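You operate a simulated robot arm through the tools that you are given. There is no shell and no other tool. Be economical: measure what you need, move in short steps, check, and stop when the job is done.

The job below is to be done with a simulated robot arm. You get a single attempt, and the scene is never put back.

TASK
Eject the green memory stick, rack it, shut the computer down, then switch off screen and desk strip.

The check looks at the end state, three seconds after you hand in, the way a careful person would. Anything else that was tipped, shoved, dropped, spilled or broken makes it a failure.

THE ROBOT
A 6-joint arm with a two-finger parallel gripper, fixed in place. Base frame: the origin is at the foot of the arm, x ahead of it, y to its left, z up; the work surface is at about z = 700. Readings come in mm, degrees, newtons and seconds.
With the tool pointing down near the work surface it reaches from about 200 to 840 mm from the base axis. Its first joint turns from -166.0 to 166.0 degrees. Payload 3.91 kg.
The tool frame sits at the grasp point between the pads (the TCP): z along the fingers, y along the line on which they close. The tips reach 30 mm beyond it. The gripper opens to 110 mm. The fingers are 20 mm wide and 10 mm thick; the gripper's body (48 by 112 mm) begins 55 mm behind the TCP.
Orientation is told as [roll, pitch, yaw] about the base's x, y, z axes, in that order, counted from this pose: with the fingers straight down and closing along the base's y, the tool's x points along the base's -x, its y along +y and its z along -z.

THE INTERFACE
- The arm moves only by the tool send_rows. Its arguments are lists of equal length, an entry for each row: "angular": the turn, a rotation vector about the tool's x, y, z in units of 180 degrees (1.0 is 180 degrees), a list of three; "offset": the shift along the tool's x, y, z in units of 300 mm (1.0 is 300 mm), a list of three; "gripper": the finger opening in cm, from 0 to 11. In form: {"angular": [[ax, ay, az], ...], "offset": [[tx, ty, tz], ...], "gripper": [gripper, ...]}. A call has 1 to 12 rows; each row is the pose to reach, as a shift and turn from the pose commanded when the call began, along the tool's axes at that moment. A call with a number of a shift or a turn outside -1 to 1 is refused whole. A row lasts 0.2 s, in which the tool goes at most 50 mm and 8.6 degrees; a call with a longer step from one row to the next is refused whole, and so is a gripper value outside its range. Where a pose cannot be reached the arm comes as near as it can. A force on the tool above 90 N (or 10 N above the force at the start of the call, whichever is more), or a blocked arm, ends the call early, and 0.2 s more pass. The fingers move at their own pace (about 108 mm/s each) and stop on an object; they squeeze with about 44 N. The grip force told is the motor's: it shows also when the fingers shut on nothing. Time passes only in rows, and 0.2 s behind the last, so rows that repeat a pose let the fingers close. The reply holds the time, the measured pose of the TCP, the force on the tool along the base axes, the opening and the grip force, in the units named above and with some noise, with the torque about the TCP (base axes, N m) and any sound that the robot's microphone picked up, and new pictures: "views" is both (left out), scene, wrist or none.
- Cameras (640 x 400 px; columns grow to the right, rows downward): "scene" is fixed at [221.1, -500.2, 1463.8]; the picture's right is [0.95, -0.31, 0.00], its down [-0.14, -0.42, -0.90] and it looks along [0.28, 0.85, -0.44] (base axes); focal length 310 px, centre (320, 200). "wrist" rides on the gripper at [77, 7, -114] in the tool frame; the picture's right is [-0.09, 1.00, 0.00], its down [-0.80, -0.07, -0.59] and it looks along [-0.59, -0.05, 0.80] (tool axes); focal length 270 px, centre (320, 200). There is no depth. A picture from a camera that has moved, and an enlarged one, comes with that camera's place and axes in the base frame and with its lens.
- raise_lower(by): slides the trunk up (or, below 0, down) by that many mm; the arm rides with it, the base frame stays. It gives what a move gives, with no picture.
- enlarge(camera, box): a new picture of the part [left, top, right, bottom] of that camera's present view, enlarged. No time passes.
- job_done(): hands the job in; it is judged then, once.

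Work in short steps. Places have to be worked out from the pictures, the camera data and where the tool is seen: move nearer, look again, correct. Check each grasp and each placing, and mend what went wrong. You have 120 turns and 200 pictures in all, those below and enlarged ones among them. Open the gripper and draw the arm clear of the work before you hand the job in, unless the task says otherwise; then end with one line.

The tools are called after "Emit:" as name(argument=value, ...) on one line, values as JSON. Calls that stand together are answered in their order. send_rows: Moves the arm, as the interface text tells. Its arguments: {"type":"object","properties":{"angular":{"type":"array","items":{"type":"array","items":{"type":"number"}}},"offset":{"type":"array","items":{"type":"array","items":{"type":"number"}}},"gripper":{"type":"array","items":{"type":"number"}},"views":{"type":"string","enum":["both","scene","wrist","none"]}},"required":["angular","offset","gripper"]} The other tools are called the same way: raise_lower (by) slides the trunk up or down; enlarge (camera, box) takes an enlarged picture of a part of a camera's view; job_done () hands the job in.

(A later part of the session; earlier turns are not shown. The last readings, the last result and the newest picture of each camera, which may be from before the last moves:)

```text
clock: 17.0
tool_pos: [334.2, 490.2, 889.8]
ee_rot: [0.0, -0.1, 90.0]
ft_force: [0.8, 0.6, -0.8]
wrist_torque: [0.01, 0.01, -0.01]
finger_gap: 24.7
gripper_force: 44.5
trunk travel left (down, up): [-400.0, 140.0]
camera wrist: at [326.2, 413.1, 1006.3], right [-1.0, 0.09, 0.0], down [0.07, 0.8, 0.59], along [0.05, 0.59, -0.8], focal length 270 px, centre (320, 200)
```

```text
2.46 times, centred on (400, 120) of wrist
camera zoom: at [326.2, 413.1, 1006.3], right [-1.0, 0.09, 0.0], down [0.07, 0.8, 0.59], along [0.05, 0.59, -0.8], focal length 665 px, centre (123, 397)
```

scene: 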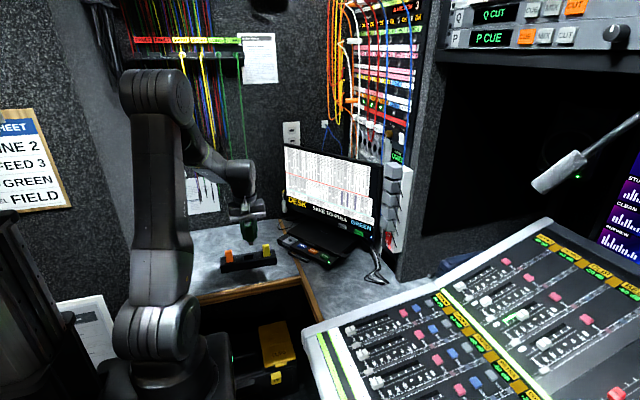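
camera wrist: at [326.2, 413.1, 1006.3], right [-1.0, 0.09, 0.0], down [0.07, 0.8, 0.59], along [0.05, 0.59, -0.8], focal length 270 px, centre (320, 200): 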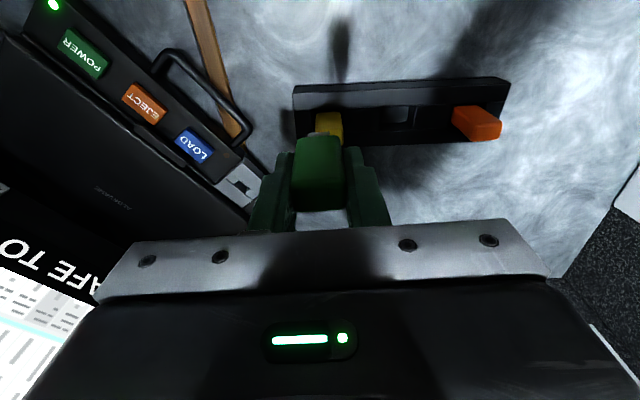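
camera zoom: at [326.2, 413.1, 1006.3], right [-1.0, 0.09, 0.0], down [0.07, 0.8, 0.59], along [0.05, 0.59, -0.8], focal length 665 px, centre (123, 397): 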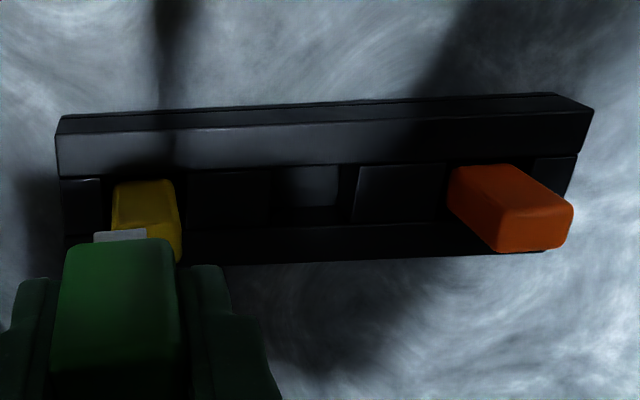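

The slot pocket (about 38×25 mm) is midway between the sticks at about (254.5,517.5), rack top z ≈ 730, rack turned about -2.5°. I move above it with yaw 87.5° at TCP z = 850.

Emit:
send_rows(angular=[[0, 0, 0.007], [0, 0, 0.0139], [0, 0, 0.0139], [0, 0, 0.0139]], offset=[[-0.045, 0.13, 0], [-0.091, 0.266, 0.05], [-0.091, 0.266, 0.133], [-0.091, 0.266, 0.133]], gripper=[1, 1, 1, 1], views="both")

Emit:
enlarge(camera="wrist", box=[220, 40, 420, 200])

Emit:
enlarge(camera="scene", box=[210, 190, 290, 280])

```text
clock: 18.0
tool_pos: [255.1, 517.9, 851.7]
ee_rot: [0.0, 0.0, 87.5]
ft_force: [0.2, 0.1, 0.0]
wrist_torque: [-0.03, -0.04, 0.03]
finger_gap: 24.9
gripper_force: 44.0
trunk travel left (down, up): [-400.0, 140.0]
camera wrist: at [245.0, 440.4, 967.0], right [-0.99, 0.13, 0.0], down [0.11, 0.8, 0.59], along [0.08, 0.59, -0.8], focal length 270 px, centre (320, 200)
```

scene: 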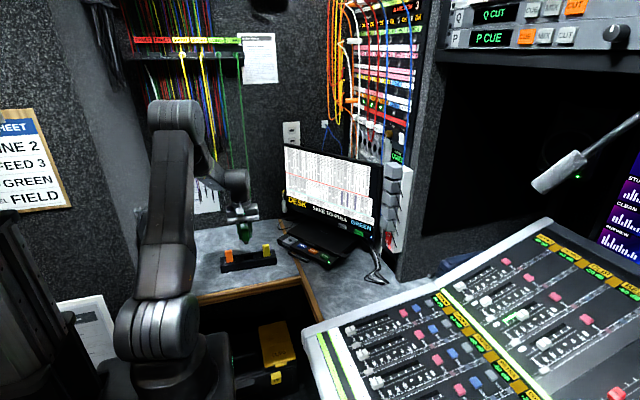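
wrist: 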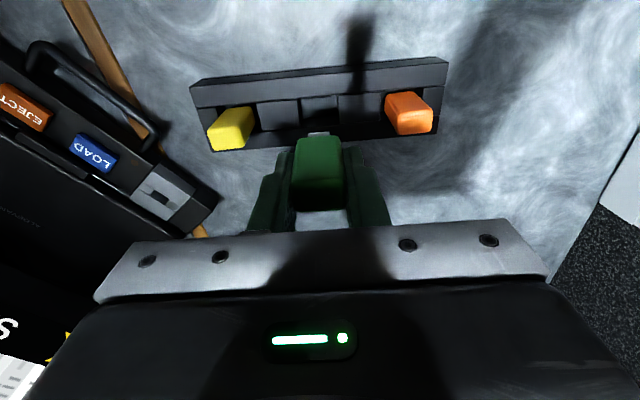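

```text
2.50 times, centred on (320, 120) of wrist
camera zoom: at [245.0, 440.4, 967.0], right [-0.99, 0.13, 0.0], down [0.11, 0.8, 0.59], along [0.08, 0.59, -0.8], focal length 676 px, centre (320, 400)
```

zoom: 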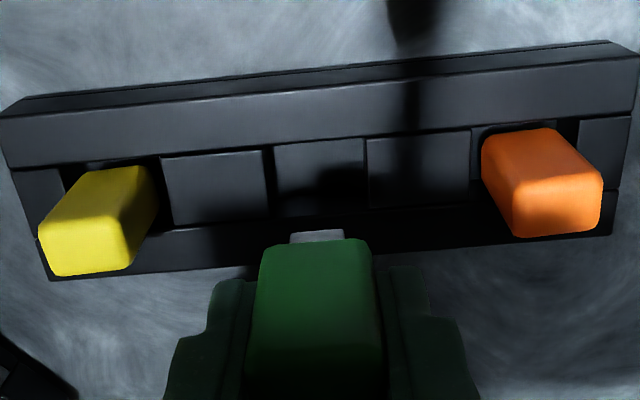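

```text
4.44 times, centred on (250, 235) of scene
camera zoom: at [221.1, -500.2, 1463.8], right [0.95, -0.31, 0.0], down [-0.14, -0.42, -0.9], along [0.28, 0.85, -0.44], focal length 1379 px, centre (631, 44)
```

zoom: 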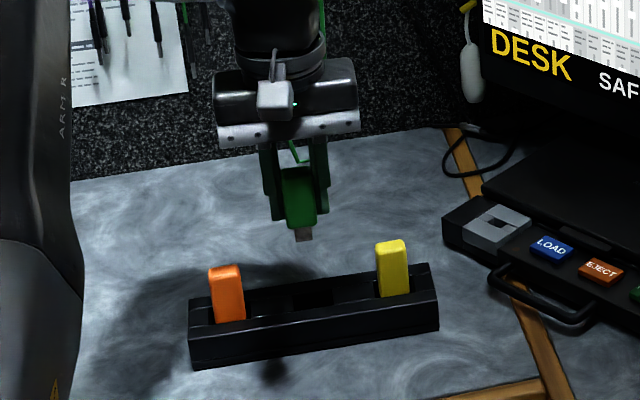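

Alignment with the pocket is within ~1 mm. I lower straight to TCP z ≈ 785 and check.

Emit:
send_rows(angular=[[0, 0, 0], [0, 0, 0], [0, 0, 0], [0, 0, 0], [0, 0, 0]], offset=[[0, 0, 0.08], [0, 0, 0.15], [0, 0, 0.19], [0, 0, 0.222], [0, 0, 0.222]], gripper=[1, 1, 1, 1, 1], views="wrist")

Emit:
enlarge(camera="wrist", box=[220, 60, 420, 220])

Emit:
enlarge(camera="scene", box=[210, 200, 290, 280])

```text
clock: 19.2
tool_pos: [255.5, 517.9, 784.0]
ee_rot: [0.1, 0.0, 87.5]
ft_force: [-0.2, -0.4, 0.0]
wrist_torque: [0.0, -0.03, 0.03]
finger_gap: 24.9
gripper_force: 44.1
trunk travel left (down, up): [-400.0, 140.0]
camera wrist: at [244.1, 441.2, 899.7], right [-0.99, 0.13, 0.0], down [0.11, 0.8, 0.59], along [0.08, 0.59, -0.8], focal length 270 px, centre (320, 200)
```

wrist: 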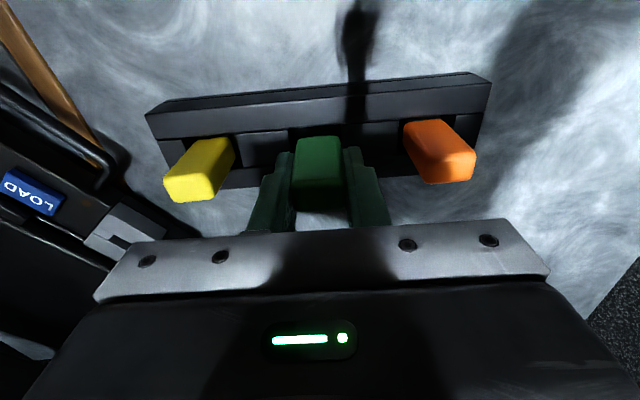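

```text
2.50 times, centred on (320, 140) of wrist
camera zoom: at [244.1, 441.2, 899.7], right [-0.99, 0.13, 0.0], down [0.11, 0.8, 0.59], along [0.08, 0.59, -0.8], focal length 676 px, centre (320, 350)
```

zoom: 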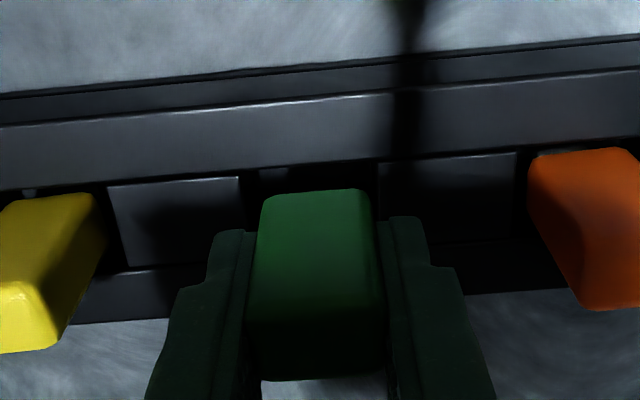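

```text
5.00 times, centred on (250, 240) of scene
camera zoom: at [221.1, -500.2, 1463.8], right [0.95, -0.31, 0.0], down [-0.14, -0.42, -0.9], along [0.28, 0.85, -0.44], focal length 1552 px, centre (670, 0)
```

zoom: 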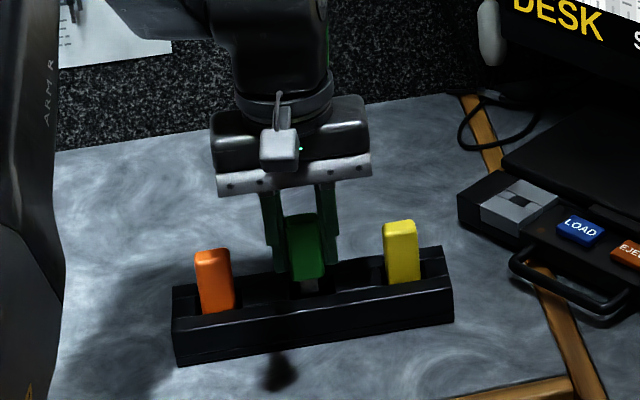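

The stick is entering cleanly. I lower a further 20 mm in small steps watching the force.

Emit:
send_rows(angular=[[0, 0, 0], [0, 0, 0], [0, 0, 0], [0, 0, 0], [0, 0, 0], [0, 0, 0]], offset=[[0, 0, 0.013], [0, 0, 0.026], [0, 0, 0.038], [0, 0, 0.048], [0, 0, 0.056], [0, 0, 0.06]], gripper=[1, 1, 1, 1, 1, 1], views="wrist")

Emit:
enlarge(camera="wrist", box=[220, 60, 420, 220])

Emit:
enlarge(camera="scene", box=[210, 200, 290, 280])

```text
clock: 20.6
tool_pos: [253.7, 518.5, 768.6]
ee_rot: [-0.1, -0.3, 87.5]
ft_force: [0.9, 0.4, 30.9]
wrist_torque: [-0.38, 0.04, 0.05]
finger_gap: 24.7
gripper_force: 44.5
trunk travel left (down, up): [-400.0, 140.0]
camera wrist: at [243.9, 439.8, 884.5], right [-0.99, 0.13, 0.0], down [0.1, 0.79, 0.6], along [0.08, 0.59, -0.8], focal length 270 px, centre (320, 200)
```

wrist: 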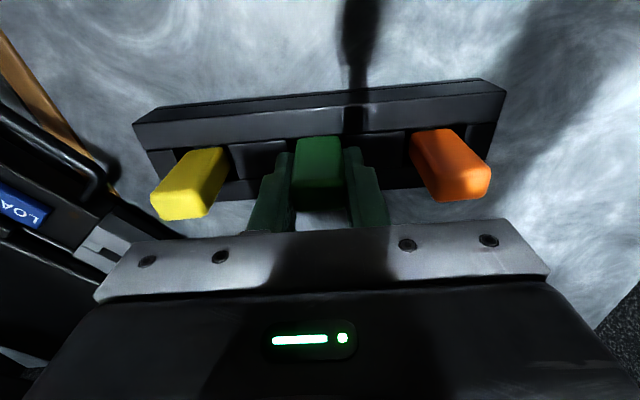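

```text
2.50 times, centred on (320, 140) of wrist
camera zoom: at [243.9, 439.8, 884.5], right [-0.99, 0.13, 0.0], down [0.1, 0.79, 0.6], along [0.08, 0.59, -0.8], focal length 676 px, centre (320, 350)
```

zoom: 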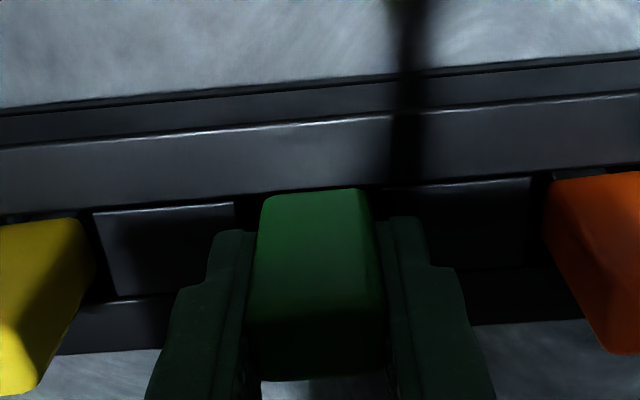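

```text
5.00 times, centred on (250, 240) of scene
camera zoom: at [221.1, -500.2, 1463.8], right [0.95, -0.31, 0.0], down [-0.14, -0.42, -0.9], along [0.28, 0.85, -0.44], focal length 1552 px, centre (670, 0)
```

zoom: 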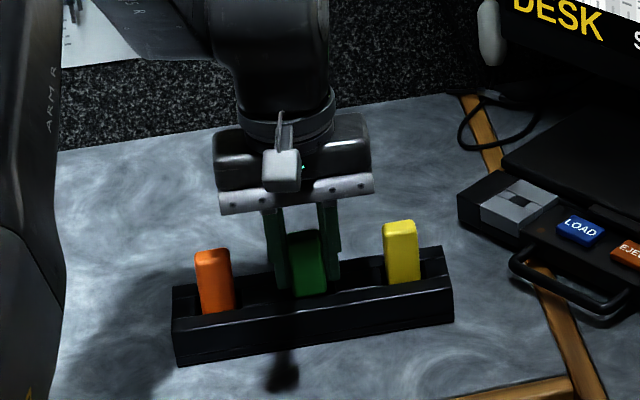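

There is contact at 31 N with torque suggesting the front (-y) edge; the green stick sits about 2–3 mm nearer the front rail than the others. I lift 8 mm, shift 2.5 mm back, and lower again.

Emit:
send_rows(angular=[[0, 0, 0], [0, 0, 0], [0, 0, 0], [0, 0, 0], [0, 0, 0], [0, 0, 0], [0, 0, 0]], offset=[[0, 0, -0.03], [-0.01, 0, -0.03], [-0.01, 0, -0.015], [-0.01, 0, -0.005], [-0.01, 0, 0.0], [-0.01, 0, 0.004], [-0.01, 0, 0.004]], gripper=[1, 1, 1, 1, 1, 1, 1], views="wrist")

Emit:
enlarge(camera="wrist", box=[220, 60, 420, 220])

Emit:
enlarge(camera="scene", box=[230, 220, 280, 275])

```text
clock: 22.2
tool_pos: [254.8, 520.2, 765.0]
ee_rot: [0.1, 0.1, 87.4]
ft_force: [-0.7, -0.4, 0.1]
wrist_torque: [-0.01, -0.01, 0.0]
finger_gap: 24.7
gripper_force: 43.9
trunk travel left (down, up): [-400.0, 140.0]
camera wrist: at [244.2, 442.9, 880.9], right [-0.99, 0.13, 0.0], down [0.11, 0.8, 0.59], along [0.08, 0.59, -0.8], focal length 270 px, centre (320, 200)
```

wrist: 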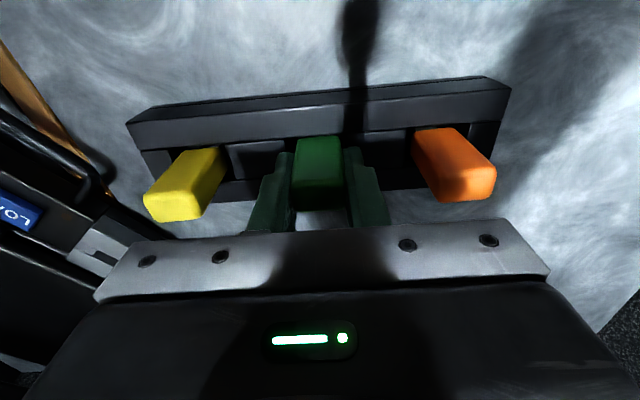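

```text
2.50 times, centred on (320, 140) of wrist
camera zoom: at [244.2, 442.9, 880.9], right [-0.99, 0.13, 0.0], down [0.11, 0.8, 0.59], along [0.08, 0.59, -0.8], focal length 676 px, centre (320, 350)
```

zoom: 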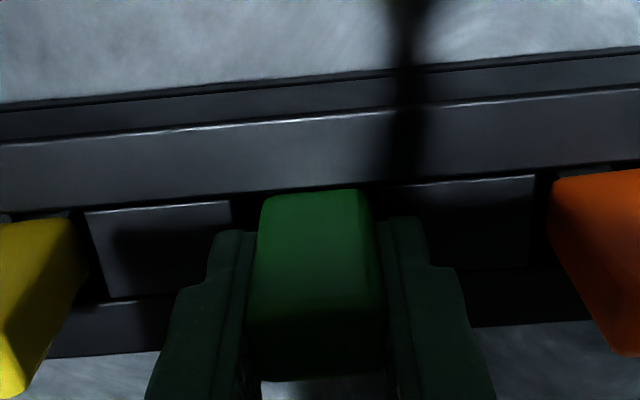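

```text
7.27 times, centred on (255, 248) of scene
camera zoom: at [221.1, -500.2, 1463.8], right [0.95, -0.31, 0.0], down [-0.14, -0.42, -0.9], along [0.28, 0.85, -0.44], focal length 2257 px, centre (793, -146)
```

zoom: 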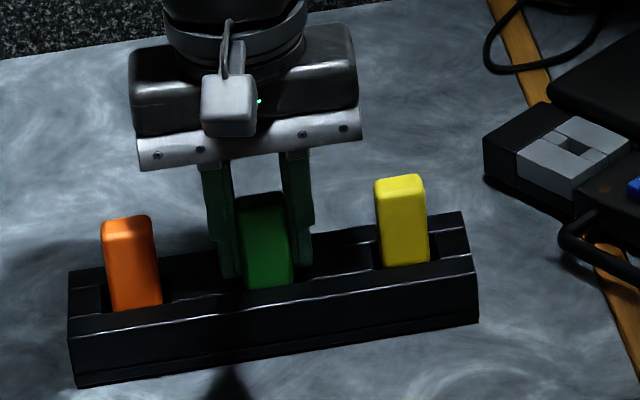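

No contact force now at z = 765 and its top already lines up with the others. I lower a little more in 1 mm steps to find the floor.

Emit:
send_rows(angular=[[0, 0, 0], [0, 0, 0], [0, 0, 0], [0, 0, 0]], offset=[[0, 0, 0.003], [0, 0, 0.006], [0, 0, 0.009], [0, 0, 0.012]], gripper=[1, 1, 1, 1], views="none")

Emit:
enlarge(camera="scene", box=[230, 220, 280, 275])

```text
clock: 23.2
tool_pos: [255.2, 520.1, 763.1]
ee_rot: [-0.1, -0.2, 87.5]
ft_force: [-2.5, 0.2, 25.0]
wrist_torque: [-0.2, 0.46, -0.1]
finger_gap: 24.8
gripper_force: 43.8
trunk travel left (down, up): [-400.0, 140.0]
```

```text
7.27 times, centred on (255, 248) of scene
camera zoom: at [221.1, -500.2, 1463.8], right [0.95, -0.31, 0.0], down [-0.14, -0.42, -0.9], along [0.28, 0.85, -0.44], focal length 2257 px, centre (793, -146)
```

zoom: 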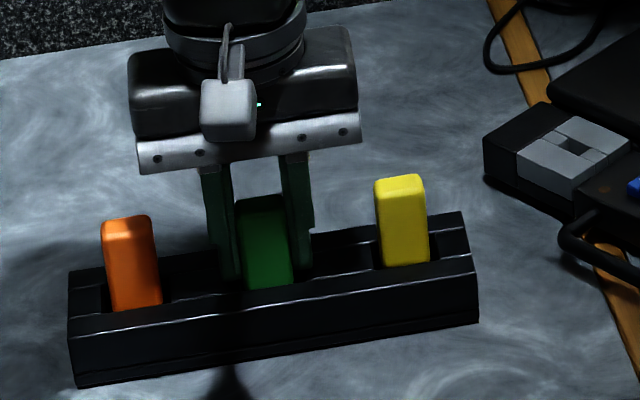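

The torque points to a fingertip touching a rack divider, so the stick is practically seated. I lift 1 mm, open, rise slightly and look.

Emit:
send_rows(angular=[[0, 0, 0], [0, 0, 0], [0, 0, 0], [0, 0, 0], [0, 0, 0], [0, 0, 0]], offset=[[0, 0, -0.01], [0, 0, -0.01], [0, 0, -0.01], [0, 0, -0.05], [0, 0, -0.15], [0, 0, -0.25]], gripper=[1, 4, 4, 4, 4, 4], views="wrist")

Emit:
enlarge(camera="scene", box=[230, 220, 280, 275])

Emit:
enlarge(camera="wrist", box=[200, 40, 440, 200])

```text
clock: 24.6
tool_pos: [255.0, 520.1, 836.6]
ee_rot: [0.1, 0.0, 87.5]
ft_force: [0.0, 0.0, 0.5]
wrist_torque: [-0.01, 0.01, 0.01]
finger_gap: 39.9
gripper_force: 0.1
trunk travel left (down, up): [-400.0, 140.0]
camera wrist: at [244.2, 443.0, 952.3], right [-0.99, 0.13, 0.0], down [0.11, 0.8, 0.59], along [0.08, 0.59, -0.8], focal length 270 px, centre (320, 200)
```

wrist: 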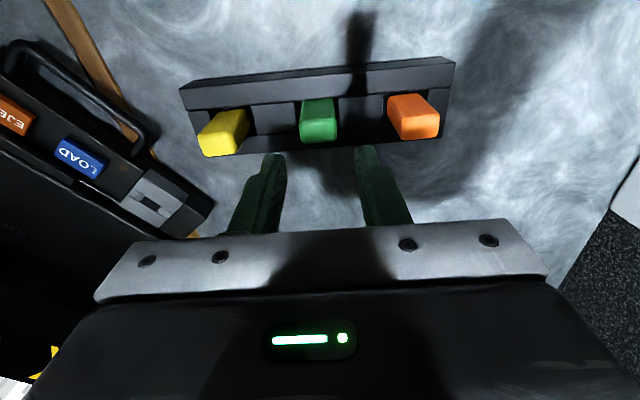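

```text
7.27 times, centred on (255, 248) of scene
camera zoom: at [221.1, -500.2, 1463.8], right [0.95, -0.31, 0.0], down [-0.14, -0.42, -0.9], along [0.28, 0.85, -0.44], focal length 2257 px, centre (793, -146)
```

zoom: 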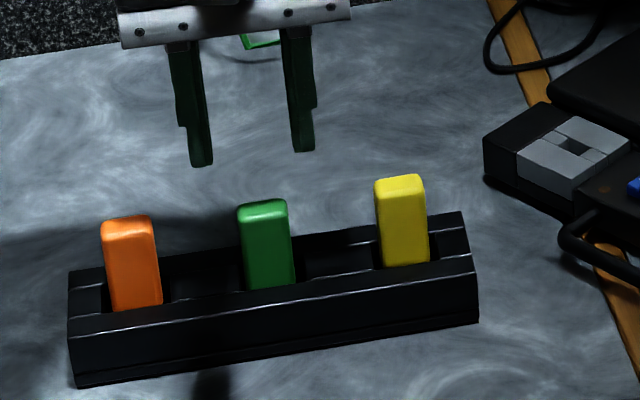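

```text
2.50 times, centred on (320, 120) of wrist
camera zoom: at [244.2, 443.0, 952.3], right [-0.99, 0.13, 0.0], down [0.11, 0.8, 0.59], along [0.08, 0.59, -0.8], focal length 676 px, centre (320, 400)
```

zoom: 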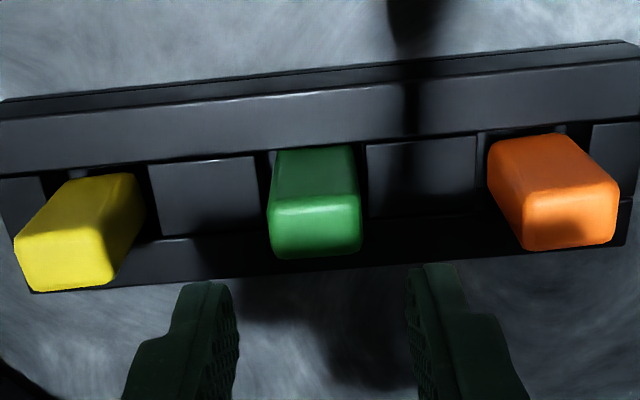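

The green stick stands racked like its neighbours. Next I go over the computer's POWER button at about (544,433), gripper closed, yaw 34°.

Emit:
send_rows(angular=[[0, 0, 0], [0, 0, 0.0425], [0, 0, 0.085], [0, 0, 0.1275], [0, 0, 0.17], [0, 0, 0.2125], [0, 0, 0.255], [0, 0, 0.2972], [0, 0, 0.2972]], offset=[[0, 0, -0.12], [0.035, -0.139, -0.15], [0.071, -0.279, -0.15], [0.106, -0.418, -0.15], [0.142, -0.557, -0.15], [0.177, -0.696, -0.15], [0.213, -0.836, -0.1], [0.248, -0.975, -0.05], [0.248, -0.975, 0.02]], gripper=[4, 4, 2, 0, 0, 0, 0, 0, 0], views="wrist")

Emit:
enlarge(camera="wrist", box=[200, 50, 440, 210])

Emit:
enlarge(camera="scene", box=[210, 190, 400, 280])

```text
clock: 26.6
tool_pos: [544.0, 433.5, 831.6]
ee_rot: [0.0, 0.0, 33.9]
ft_force: [0.4, -0.1, -0.7]
wrist_torque: [0.0, 0.01, -0.02]
finger_gap: 0.0
gripper_force: 37.4
trunk travel left (down, up): [-400.0, 140.0]
camera wrist: at [476.4, 394.8, 946.0], right [-0.48, 0.88, 0.0], down [0.7, 0.39, 0.59], along [0.52, 0.29, -0.8], focal length 270 px, centre (320, 200)
```

wrist: 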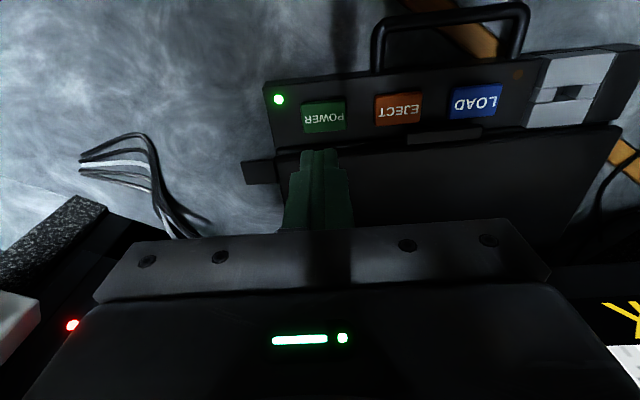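

```text
2.50 times, centred on (320, 130) of wrist
camera zoom: at [476.4, 394.8, 946.0], right [-0.48, 0.88, 0.0], down [0.7, 0.39, 0.59], along [0.52, 0.29, -0.8], focal length 676 px, centre (320, 375)
```

zoom: 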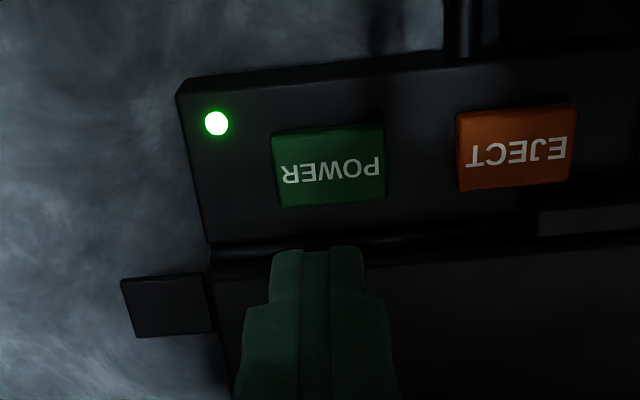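

```text
3.37 times, centred on (305, 235) of scene
camera zoom: at [221.1, -500.2, 1463.8], right [0.95, -0.31, 0.0], down [-0.14, -0.42, -0.9], along [0.28, 0.85, -0.44], focal length 1045 px, centre (370, 82)
```

zoom: 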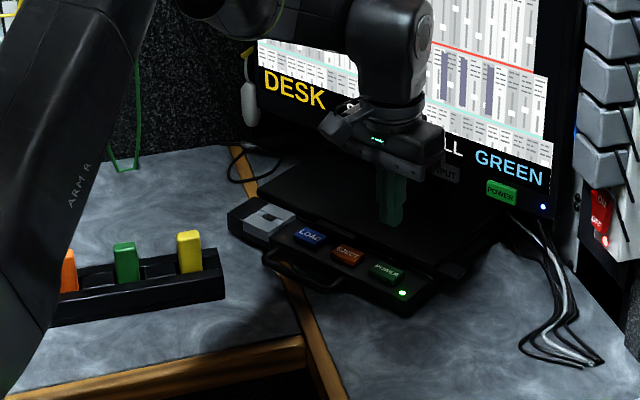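

POWER is about 3 mm forward and 3 mm to tool +y. I correct and press down in steps the way EJECT was pressed.

Emit:
send_rows(angular=[[0, 0, 0], [0, 0, 0], [0, 0, 0], [0, 0, 0], [0, 0, 0], [0, 0, 0], [0, 0, 0]], offset=[[-0.008, 0.009, 0.1], [-0.008, 0.009, 0.18], [-0.008, 0.009, 0.225], [-0.008, 0.009, 0.238], [-0.008, 0.009, 0.247], [-0.008, 0.009, 0.254], [-0.008, 0.009, 0.257]], gripper=[0, 0, 0, 0, 0, 0, 0], views="wrist")

```text
clock: 28.2
tool_pos: [545.5, 437.4, 759.3]
ee_rot: [0.1, -0.6, 34.1]
ft_force: [4.5, 6.3, 41.2]
wrist_torque: [0.04, 0.02, -0.1]
finger_gap: 0.0
gripper_force: 38.0
trunk travel left (down, up): [-400.0, 140.0]
heard: click
camera wrist: at [475.9, 398.4, 873.1], right [-0.48, 0.87, 0.0], down [0.7, 0.39, 0.6], along [0.53, 0.29, -0.8], focal length 270 px, centre (320, 200)
```

wrist: 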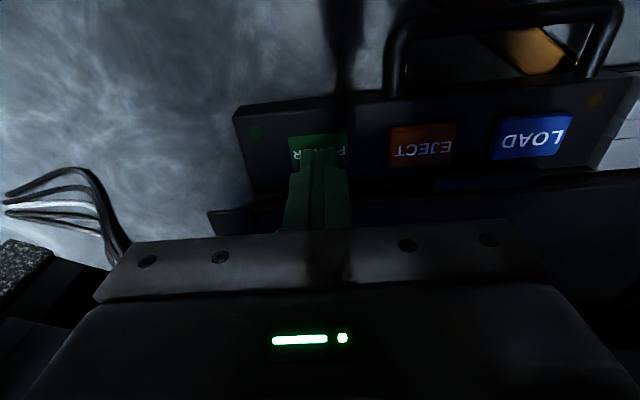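

Click, and the computer's LED went dark. I lift up and check the screen.

Emit:
send_rows(angular=[[0, 0, 0], [0, 0, 0], [0, 0, 0], [0, 0, 0], [0, 0, 0], [0, 0, 0], [0, 0, 0]], offset=[[0, 0, -0.08], [0.1, 0, -0.2], [0.2, 0, -0.35], [0.3, 0, -0.5], [0.4, 0, -0.6], [0.5, 0, -0.7], [0.5, 0, -0.7]], gripper=[0, 0, 0, 0, 0, 0, 0], views="wrist")

Emit:
enlarge(camera="scene", box=[270, 130, 430, 280])

```text
refused: row 3 steps farther than a row can; nothing moved
```

```text
2.67 times, centred on (350, 205) of scene
camera zoom: at [221.1, -500.2, 1463.8], right [0.95, -0.31, 0.0], down [-0.14, -0.42, -0.9], along [0.28, 0.85, -0.44], focal length 828 px, centre (240, 187)
```

zoom: 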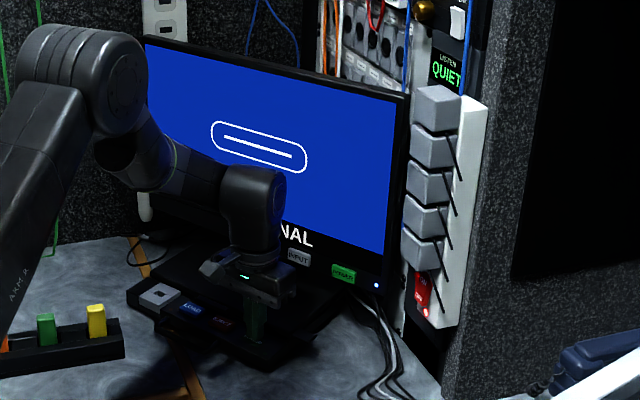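

The screen shows "NO SIGNAL": the computer is down. I lift clear, shift in front of the monitor's POWER button, then tilt the tool 60° towards the bezel.

Emit:
send_rows(angular=[[0, 0, 0], [0, 0, 0], [0, 0, 0], [0, 0, 0], [0, 0, 0]], offset=[[0, 0, -0.1], [0.04, -0.06, -0.2], [0.08, -0.12, -0.3], [0.1, -0.18, -0.4], [0.1, -0.243, -0.45]], gripper=[0, 0, 0, 0, 0], views="none")

Emit:
send_rows(angular=[[0, -0.047, 0], [0, -0.094, 0], [0, -0.141, 0], [0, -0.188, 0], [0, -0.235, 0], [0, -0.282, 0], [0, -0.333, 0]], offset=[[0, 0, 0], [0, 0, 0], [0, 0, 0], [0, 0, 0], [0, 0, 0], [0, 0, 0], [0, 0, 0]], gripper=[0, 0, 0, 0, 0, 0, 0], views="both")

```text
clock: 29.4
tool_pos: [560.2, 357.6, 890.1]
ee_rot: [0.0, 0.0, 34.0]
ft_force: [-0.2, 0.2, 0.1]
wrist_torque: [0.05, -0.03, 0.01]
finger_gap: 0.1
gripper_force: 37.4
trunk travel left (down, up): [-400.0, 140.0]
```

```text
refused: row 7 steps farther than a row can; nothing moved
```

Row too large by a bit; I resend the tilt in 8 rows.

Emit:
send_rows(angular=[[0, -0.042, 0], [0, -0.084, 0], [0, -0.125, 0], [0, -0.167, 0], [0, -0.209, 0], [0, -0.25, 0], [0, -0.292, 0], [0, -0.333, 0]], offset=[[0, 0, 0], [0, 0, 0], [0, 0, 0], [0, 0, 0], [0, 0, 0], [0, 0, 0], [0, 0, 0], [0, 0, 0]], gripper=[0, 0, 0, 0, 0, 0, 0, 0], views="both")

Emit:
enlarge(camera="wrist", box=[200, 60, 440, 220])

Emit:
enlarge(camera="scene", box=[290, 150, 430, 280])

```text
clock: 31.2
tool_pos: [561.0, 360.2, 888.4]
ee_rot: [-0.1, -59.9, 33.9]
ft_force: [-0.1, -0.3, 0.3]
wrist_torque: [-0.02, -0.02, -0.02]
finger_gap: 0.0
gripper_force: 37.9
out of reach, approached as far as the arm can: row 5, 6, 7
trunk travel left (down, up): [-400.0, 140.0]
camera wrist: at [442.3, 287.1, 880.5], right [-0.52, 0.85, 0.08], down [-0.06, -0.12, 0.99], along [0.85, 0.51, 0.11], focal length 270 px, centre (320, 200)
```

scene: 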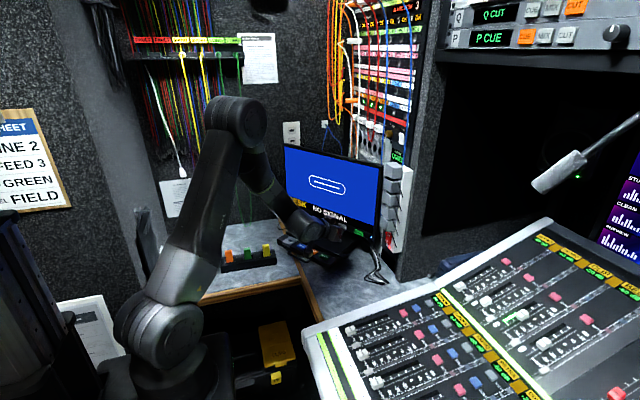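
wrist: 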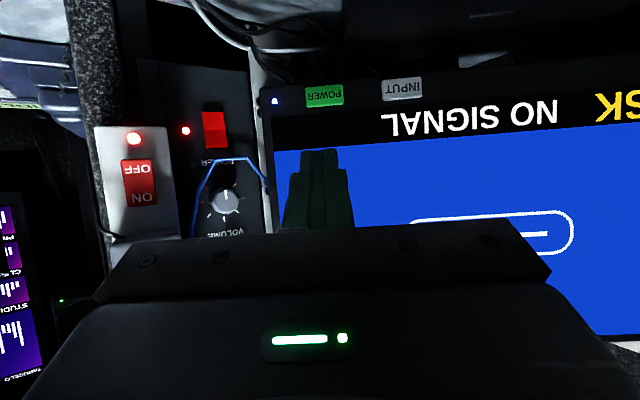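

```text
2.50 times, centred on (320, 140) of wrist
camera zoom: at [442.3, 287.1, 880.5], right [-0.52, 0.85, 0.08], down [-0.06, -0.12, 0.99], along [0.85, 0.51, 0.11], focal length 676 px, centre (320, 350)
```

zoom: 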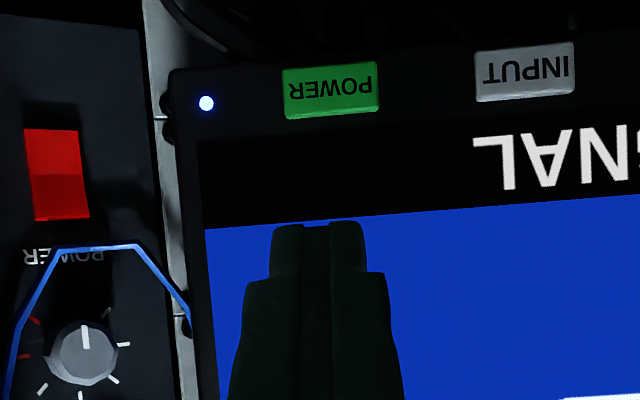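

```text
3.08 times, centred on (360, 215) of scene
camera zoom: at [221.1, -500.2, 1463.8], right [0.95, -0.31, 0.0], down [-0.14, -0.42, -0.9], along [0.28, 0.85, -0.44], focal length 955 px, centre (197, 154)
```

zoom: 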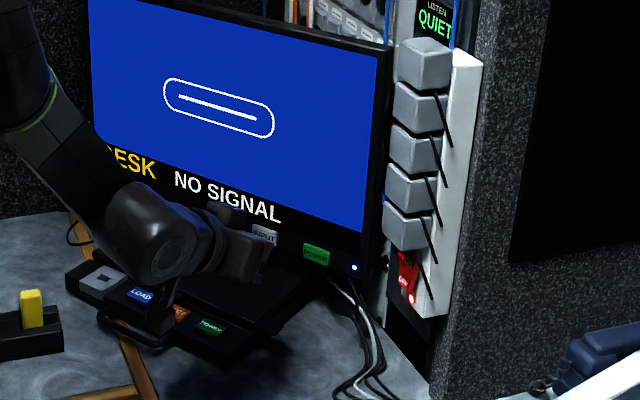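

Monitor POWER triangulates to about (699,456,800); the strip rocker with OFF (lower half in the world) is clearly visible too. I lower to that height and approach to ~75 mm before the bezel.

Emit:
send_rows(angular=[[0, 0, 0], [0, 0, 0], [0, 0, 0], [0, 0, 0]], offset=[[0.045, 0.004, 0.1], [0.09, 0.008, 0.2], [0.137, 0.012, 0.31], [0.137, 0.012, 0.31]], gripper=[0, 0, 0, 0], views="both")

Emit:
enlarge(camera="wrist", box=[220, 80, 420, 220])

Emit:
enlarge(camera="scene", box=[270, 170, 410, 280])

```text
clock: 32.2
tool_pos: [608.7, 395.8, 807.9]
ee_rot: [0.0, -60.0, 33.9]
ft_force: [0.7, -0.2, 0.5]
wrist_torque: [-0.01, -0.02, 0.0]
finger_gap: 0.0
gripper_force: 37.8
trunk travel left (down, up): [-400.0, 140.0]
camera wrist: at [491.2, 324.3, 798.9], right [-0.52, 0.85, 0.08], down [-0.05, -0.12, 0.99], along [0.85, 0.51, 0.11], focal length 270 px, centre (320, 200)
```

scene: 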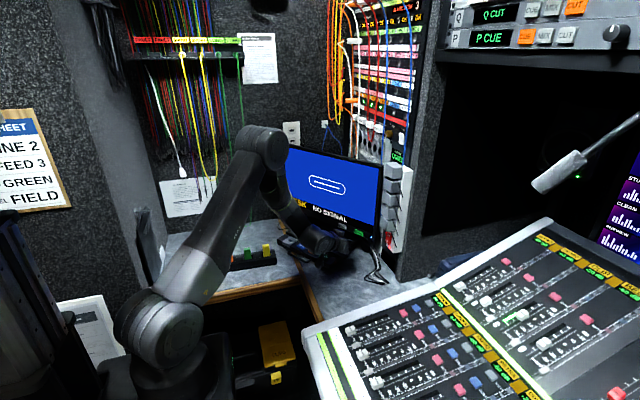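
wrist: 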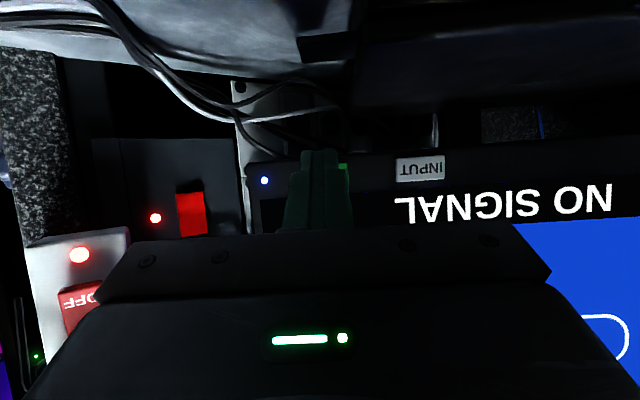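

```text
2.86 times, centred on (320, 150) of wrist
camera zoom: at [491.2, 324.3, 798.9], right [-0.52, 0.85, 0.08], down [-0.05, -0.12, 0.99], along [0.85, 0.51, 0.11], focal length 772 px, centre (320, 343)
```

zoom: 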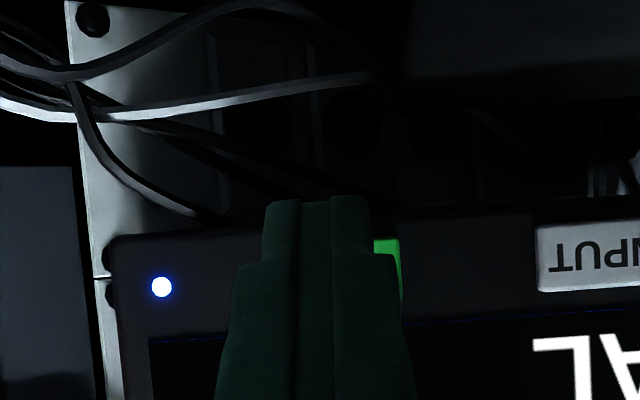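

```text
3.64 times, centred on (340, 225) of scene
camera zoom: at [221.1, -500.2, 1463.8], right [0.95, -0.31, 0.0], down [-0.14, -0.42, -0.9], along [0.28, 0.85, -0.44], focal length 1128 px, centre (247, 109)
```

zoom: 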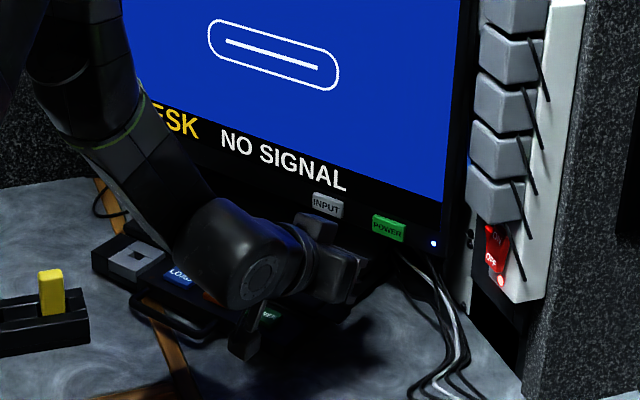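

Finger lead is centred on the POWER button laterally and in height (~803). I advance horizontally 60 mm to about 15 mm from the button.

Emit:
send_rows(angular=[[0, 0, 0], [0, 0, 0], [0, 0, 0]], offset=[[-0.05, 0, 0.087], [-0.083, 0, 0.144], [-0.1, 0, 0.173]], gripper=[0, 0, 0], views="both")

Emit:
enlarge(camera="wrist", box=[220, 100, 420, 240])

Emit:
enlarge(camera="scene", box=[290, 190, 390, 270])

```text
clock: 33.0
tool_pos: [658.5, 430.1, 805.0]
ee_rot: [-0.1, -59.9, 34.0]
ft_force: [0.4, -0.3, 0.2]
wrist_torque: [0.0, -0.01, 0.0]
finger_gap: 0.0
gripper_force: 37.9
trunk travel left (down, up): [-400.0, 140.0]
camera wrist: at [540.2, 357.9, 798.0], right [-0.52, 0.85, 0.08], down [-0.05, -0.12, 0.99], along [0.85, 0.51, 0.11], focal length 270 px, centre (320, 200)
```

scene: 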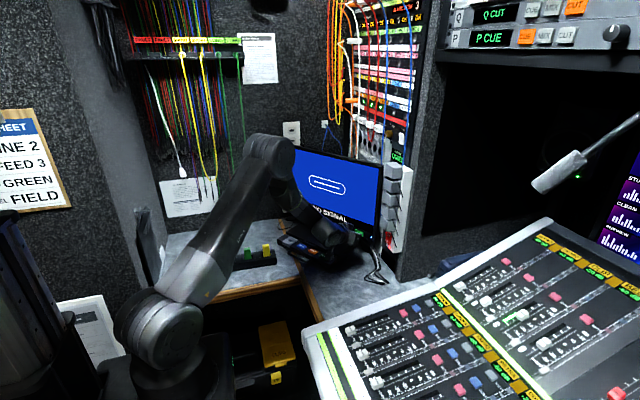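
wrist: 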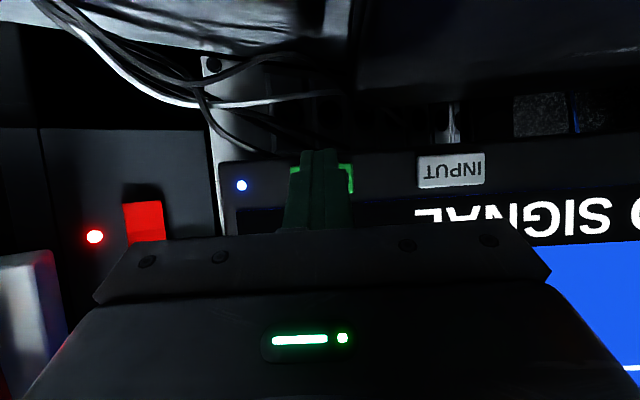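

```text
2.86 times, centred on (320, 170) of wrist
camera zoom: at [540.2, 357.9, 798.0], right [-0.52, 0.85, 0.08], down [-0.05, -0.12, 0.99], along [0.85, 0.51, 0.11], focal length 772 px, centre (320, 286)
```

zoom: 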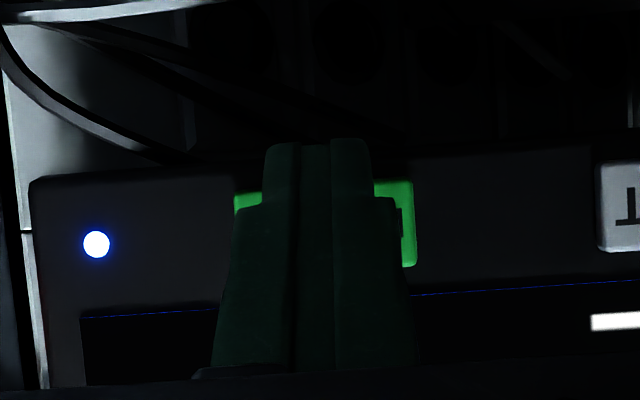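

```text
5.00 times, centred on (340, 230) of scene
camera zoom: at [221.1, -500.2, 1463.8], right [0.95, -0.31, 0.0], down [-0.14, -0.42, -0.9], along [0.28, 0.85, -0.44], focal length 1552 px, centre (220, 50)
```

zoom: 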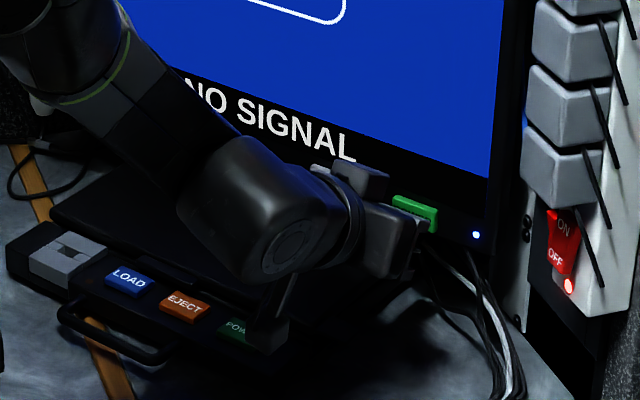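

The fingers cover the button centre. I push forward in 3 mm steps, up to 18 mm, watching for a click.

Emit:
send_rows(angular=[[0, 0, 0], [0, 0, 0], [0, 0, 0], [0, 0, 0], [0, 0, 0]], offset=[[-0.005, 0, 0.0087], [-0.01, 0, 0.0173], [-0.015, 0, 0.026], [-0.02, 0, 0.0346], [-0.025, 0, 0.0433]], gripper=[0, 0, 0, 0, 0], views="wrist")

```text
clock: 34.2
tool_pos: [667.8, 436.4, 803.7]
ee_rot: [0.0, -59.6, 34.2]
ft_force: [-18.1, -9.8, -8.4]
wrist_torque: [-0.21, 0.33, 0.09]
finger_gap: 0.0
gripper_force: 37.7
trunk travel left (down, up): [-400.0, 140.0]
heard: click
camera wrist: at [549.7, 364.6, 796.0], right [-0.52, 0.85, 0.08], down [-0.05, -0.12, 0.99], along [0.85, 0.51, 0.1], focal length 270 px, centre (320, 200)
```

wrist: 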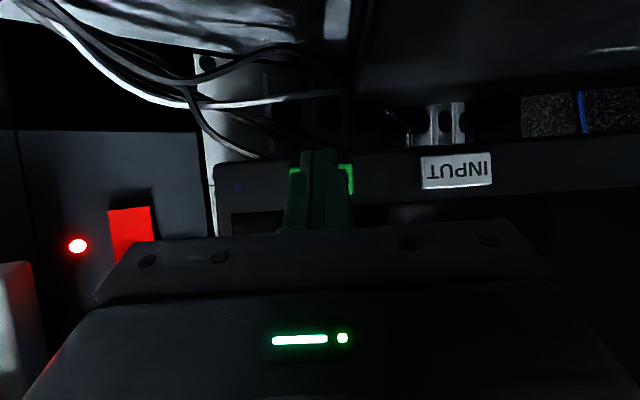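

Click and the monitor went dark. I back off, rise to rocker height, and flatten the tool to 85° tilt.

Emit:
send_rows(angular=[[0, 0, 0], [0, 0, 0], [0, 0, 0], [0, 0, 0], [0, 0, 0]], offset=[[0.05, 0, -0.087], [0.117, 0, -0.202], [0.183, 0, -0.317], [0.097, 0, -0.367], [-0.004, 0, -0.426]], gripper=[0, 0, 0, 0, 0], views="none")

Emit:
send_rows(angular=[[0, -0.045, 0], [0, -0.09, 0], [0, -0.139, 0], [0, -0.139, 0]], offset=[[0, 0, 0], [0, 0, 0], [0, 0, 0], [0, 0, 0]], gripper=[0, 0, 0, 0], views="both")

Emit:
enlarge(camera="scene", box=[280, 130, 440, 280])

```text
clock: 35.4
tool_pos: [578.0, 377.3, 870.4]
ee_rot: [0.1, -59.8, 34.1]
ft_force: [0.0, -0.3, -0.3]
wrist_torque: [-0.02, 0.0, -0.01]
finger_gap: 0.3
gripper_force: 37.7
trunk travel left (down, up): [-400.0, 140.0]
```

```text
refused: row 3 steps farther than a row can; nothing moved
```

```text
2.67 times, centred on (360, 205) of scene
camera zoom: at [221.1, -500.2, 1463.8], right [0.95, -0.31, 0.0], down [-0.14, -0.42, -0.9], along [0.28, 0.85, -0.44], focal length 828 px, centre (213, 187)
```

zoom: 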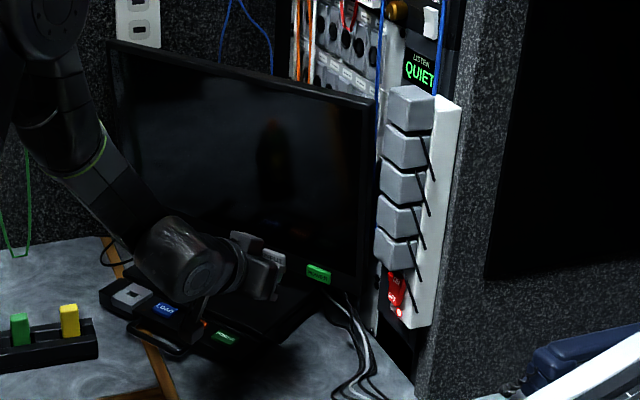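

Monitor is dark. I resend the tilt in smaller rows.

Emit:
send_rows(angular=[[0, -0.035, 0], [0, -0.07, 0], [0, -0.105, 0], [0, -0.139, 0]], offset=[[0, 0, 0], [0, 0, 0], [0, 0, 0], [0, 0, 0]], gripper=[0, 0, 0, 0], views="none")

Emit:
send_rows(angular=[[0.0376, 0, 0.0033], [0.0752, 0, 0.0066], [0.1128, 0, 0.0099], [0.1504, 0, 0.0132], [0.188, 0, 0.0165], [0.188, 0, 0.0165]], offset=[[0, -0.05, 0], [0, -0.1, 0], [0, -0.15, 0], [0, -0.2, 0], [0, -0.25, 0], [0, -0.25, 0]], gripper=[0, 0, 0, 0, 0, 0], views="both")

Emit:
enlarge(camera="wrist", box=[200, 80, 440, 240])

```text
clock: 36.4
tool_pos: [579.0, 376.8, 870.5]
ee_rot: [0.2, -84.9, 33.8]
ft_force: [0.1, -0.6, -0.1]
wrist_torque: [-0.01, 0.05, 0.0]
finger_gap: 0.1
gripper_force: 37.5
trunk travel left (down, up): [-400.0, 140.0]
```

```text
clock: 37.8
tool_pos: [620.4, 312.8, 872.1]
ee_rot: [-0.1, -84.9, -0.1]
ft_force: [0.8, -0.5, -0.9]
wrist_torque: [0.01, 0.0, 0.0]
finger_gap: 0.0
gripper_force: 37.6
trunk travel left (down, up): [-400.0, 140.0]
camera wrist: at [498.8, 320.8, 806.2], right [0.01, 1.0, 0.09], down [-0.52, -0.07, 0.85], along [0.85, -0.05, 0.52], focal length 270 px, centre (320, 200)
```

scene: 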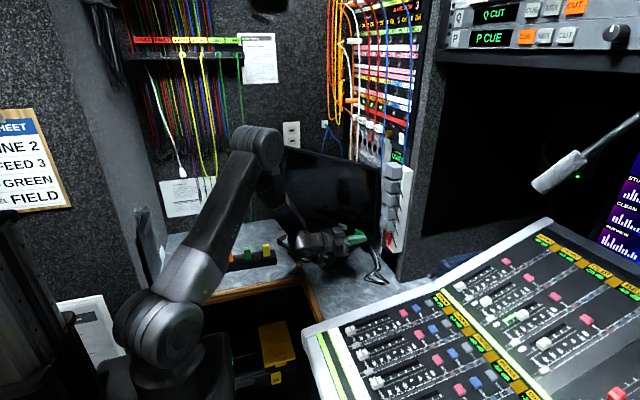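
wrist: 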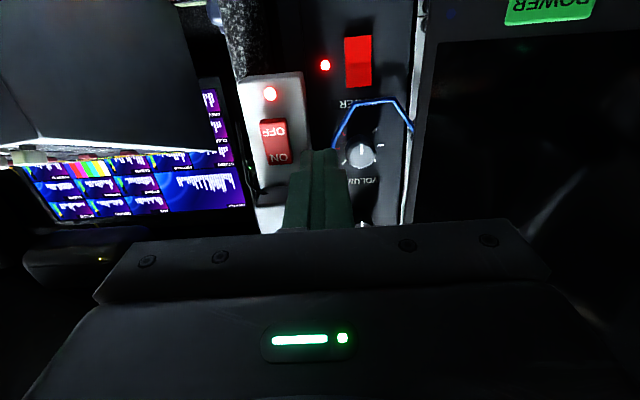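

```text
2.50 times, centred on (320, 160) of wrist
camera zoom: at [498.8, 320.8, 806.2], right [0.01, 1.0, 0.09], down [-0.52, -0.07, 0.85], along [0.85, -0.05, 0.52], focal length 676 px, centre (320, 300)
```

zoom: 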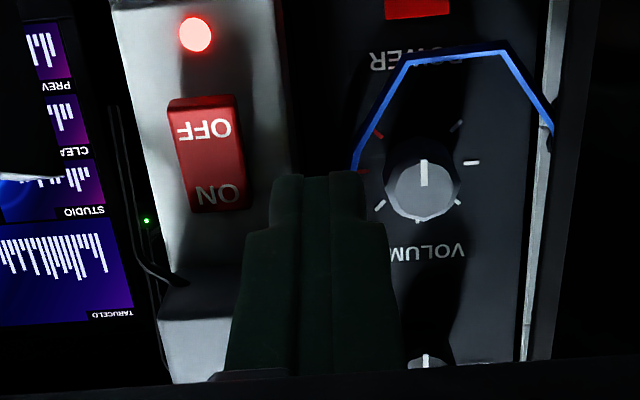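

The rocker's OFF half is at about (724,274,870). I shift sideways and approach to roughly 25 mm before it.

Emit:
send_rows(angular=[[0, 0, 0], [0, 0, 0], [0, 0, 0], [0, 0, 0]], offset=[[0, -0.128, 0], [-0.006, -0.128, 0.08], [-0.011, -0.128, 0.16], [-0.011, -0.128, 0.16]], gripper=[0, 0, 0, 0], views="both")

Emit:
enlarge(camera="wrist", box=[220, 80, 420, 240])

Emit:
enlarge(camera="scene", box=[340, 190, 430, 270])

```text
clock: 38.8
tool_pos: [666.8, 276.2, 868.2]
ee_rot: [-0.3, -84.9, 0.5]
ft_force: [0.3, -0.1, 0.0]
wrist_torque: [0.04, -0.03, 0.0]
finger_gap: 0.0
gripper_force: 37.6
trunk travel left (down, up): [-400.0, 140.0]
camera wrist: at [546.4, 282.7, 803.3], right [0.01, 1.0, 0.09], down [-0.52, -0.07, 0.85], along [0.85, -0.05, 0.52], focal length 270 px, centre (320, 200)
```

scene: 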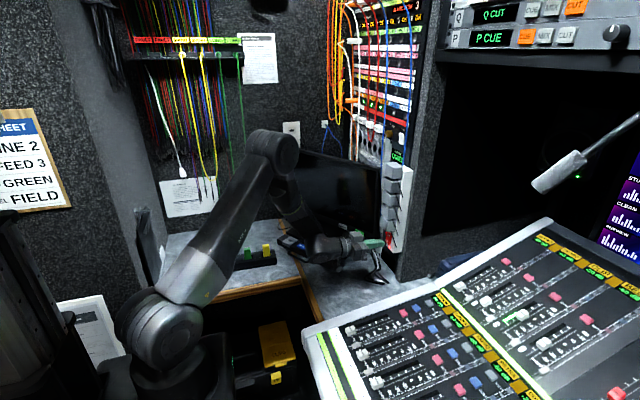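
wrist: 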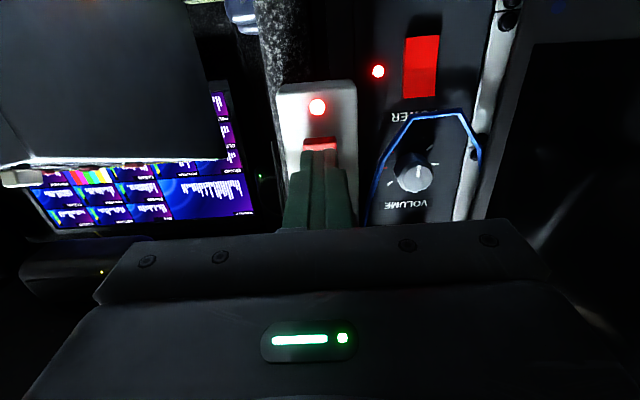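

```text
2.50 times, centred on (320, 160) of wrist
camera zoom: at [546.4, 282.7, 803.3], right [0.01, 1.0, 0.09], down [-0.52, -0.07, 0.85], along [0.85, -0.05, 0.52], focal length 676 px, centre (320, 300)
```

zoom: 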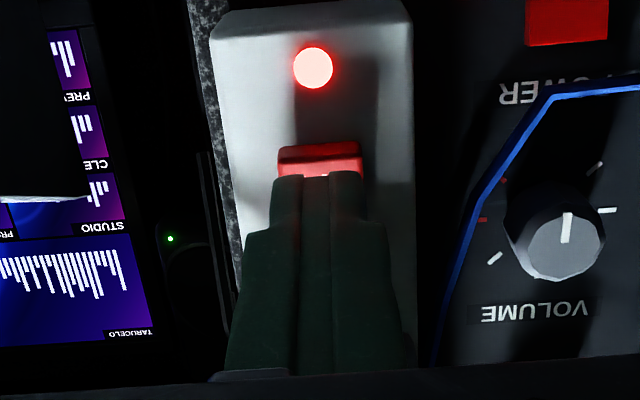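

```text
5.00 times, centred on (385, 230) of scene
camera zoom: at [221.1, -500.2, 1463.8], right [0.95, -0.31, 0.0], down [-0.14, -0.42, -0.9], along [0.28, 0.85, -0.44], focal length 1552 px, centre (-5, 50)
```

zoom: 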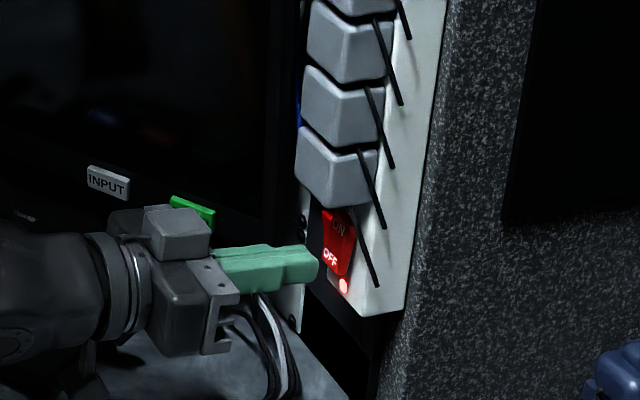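

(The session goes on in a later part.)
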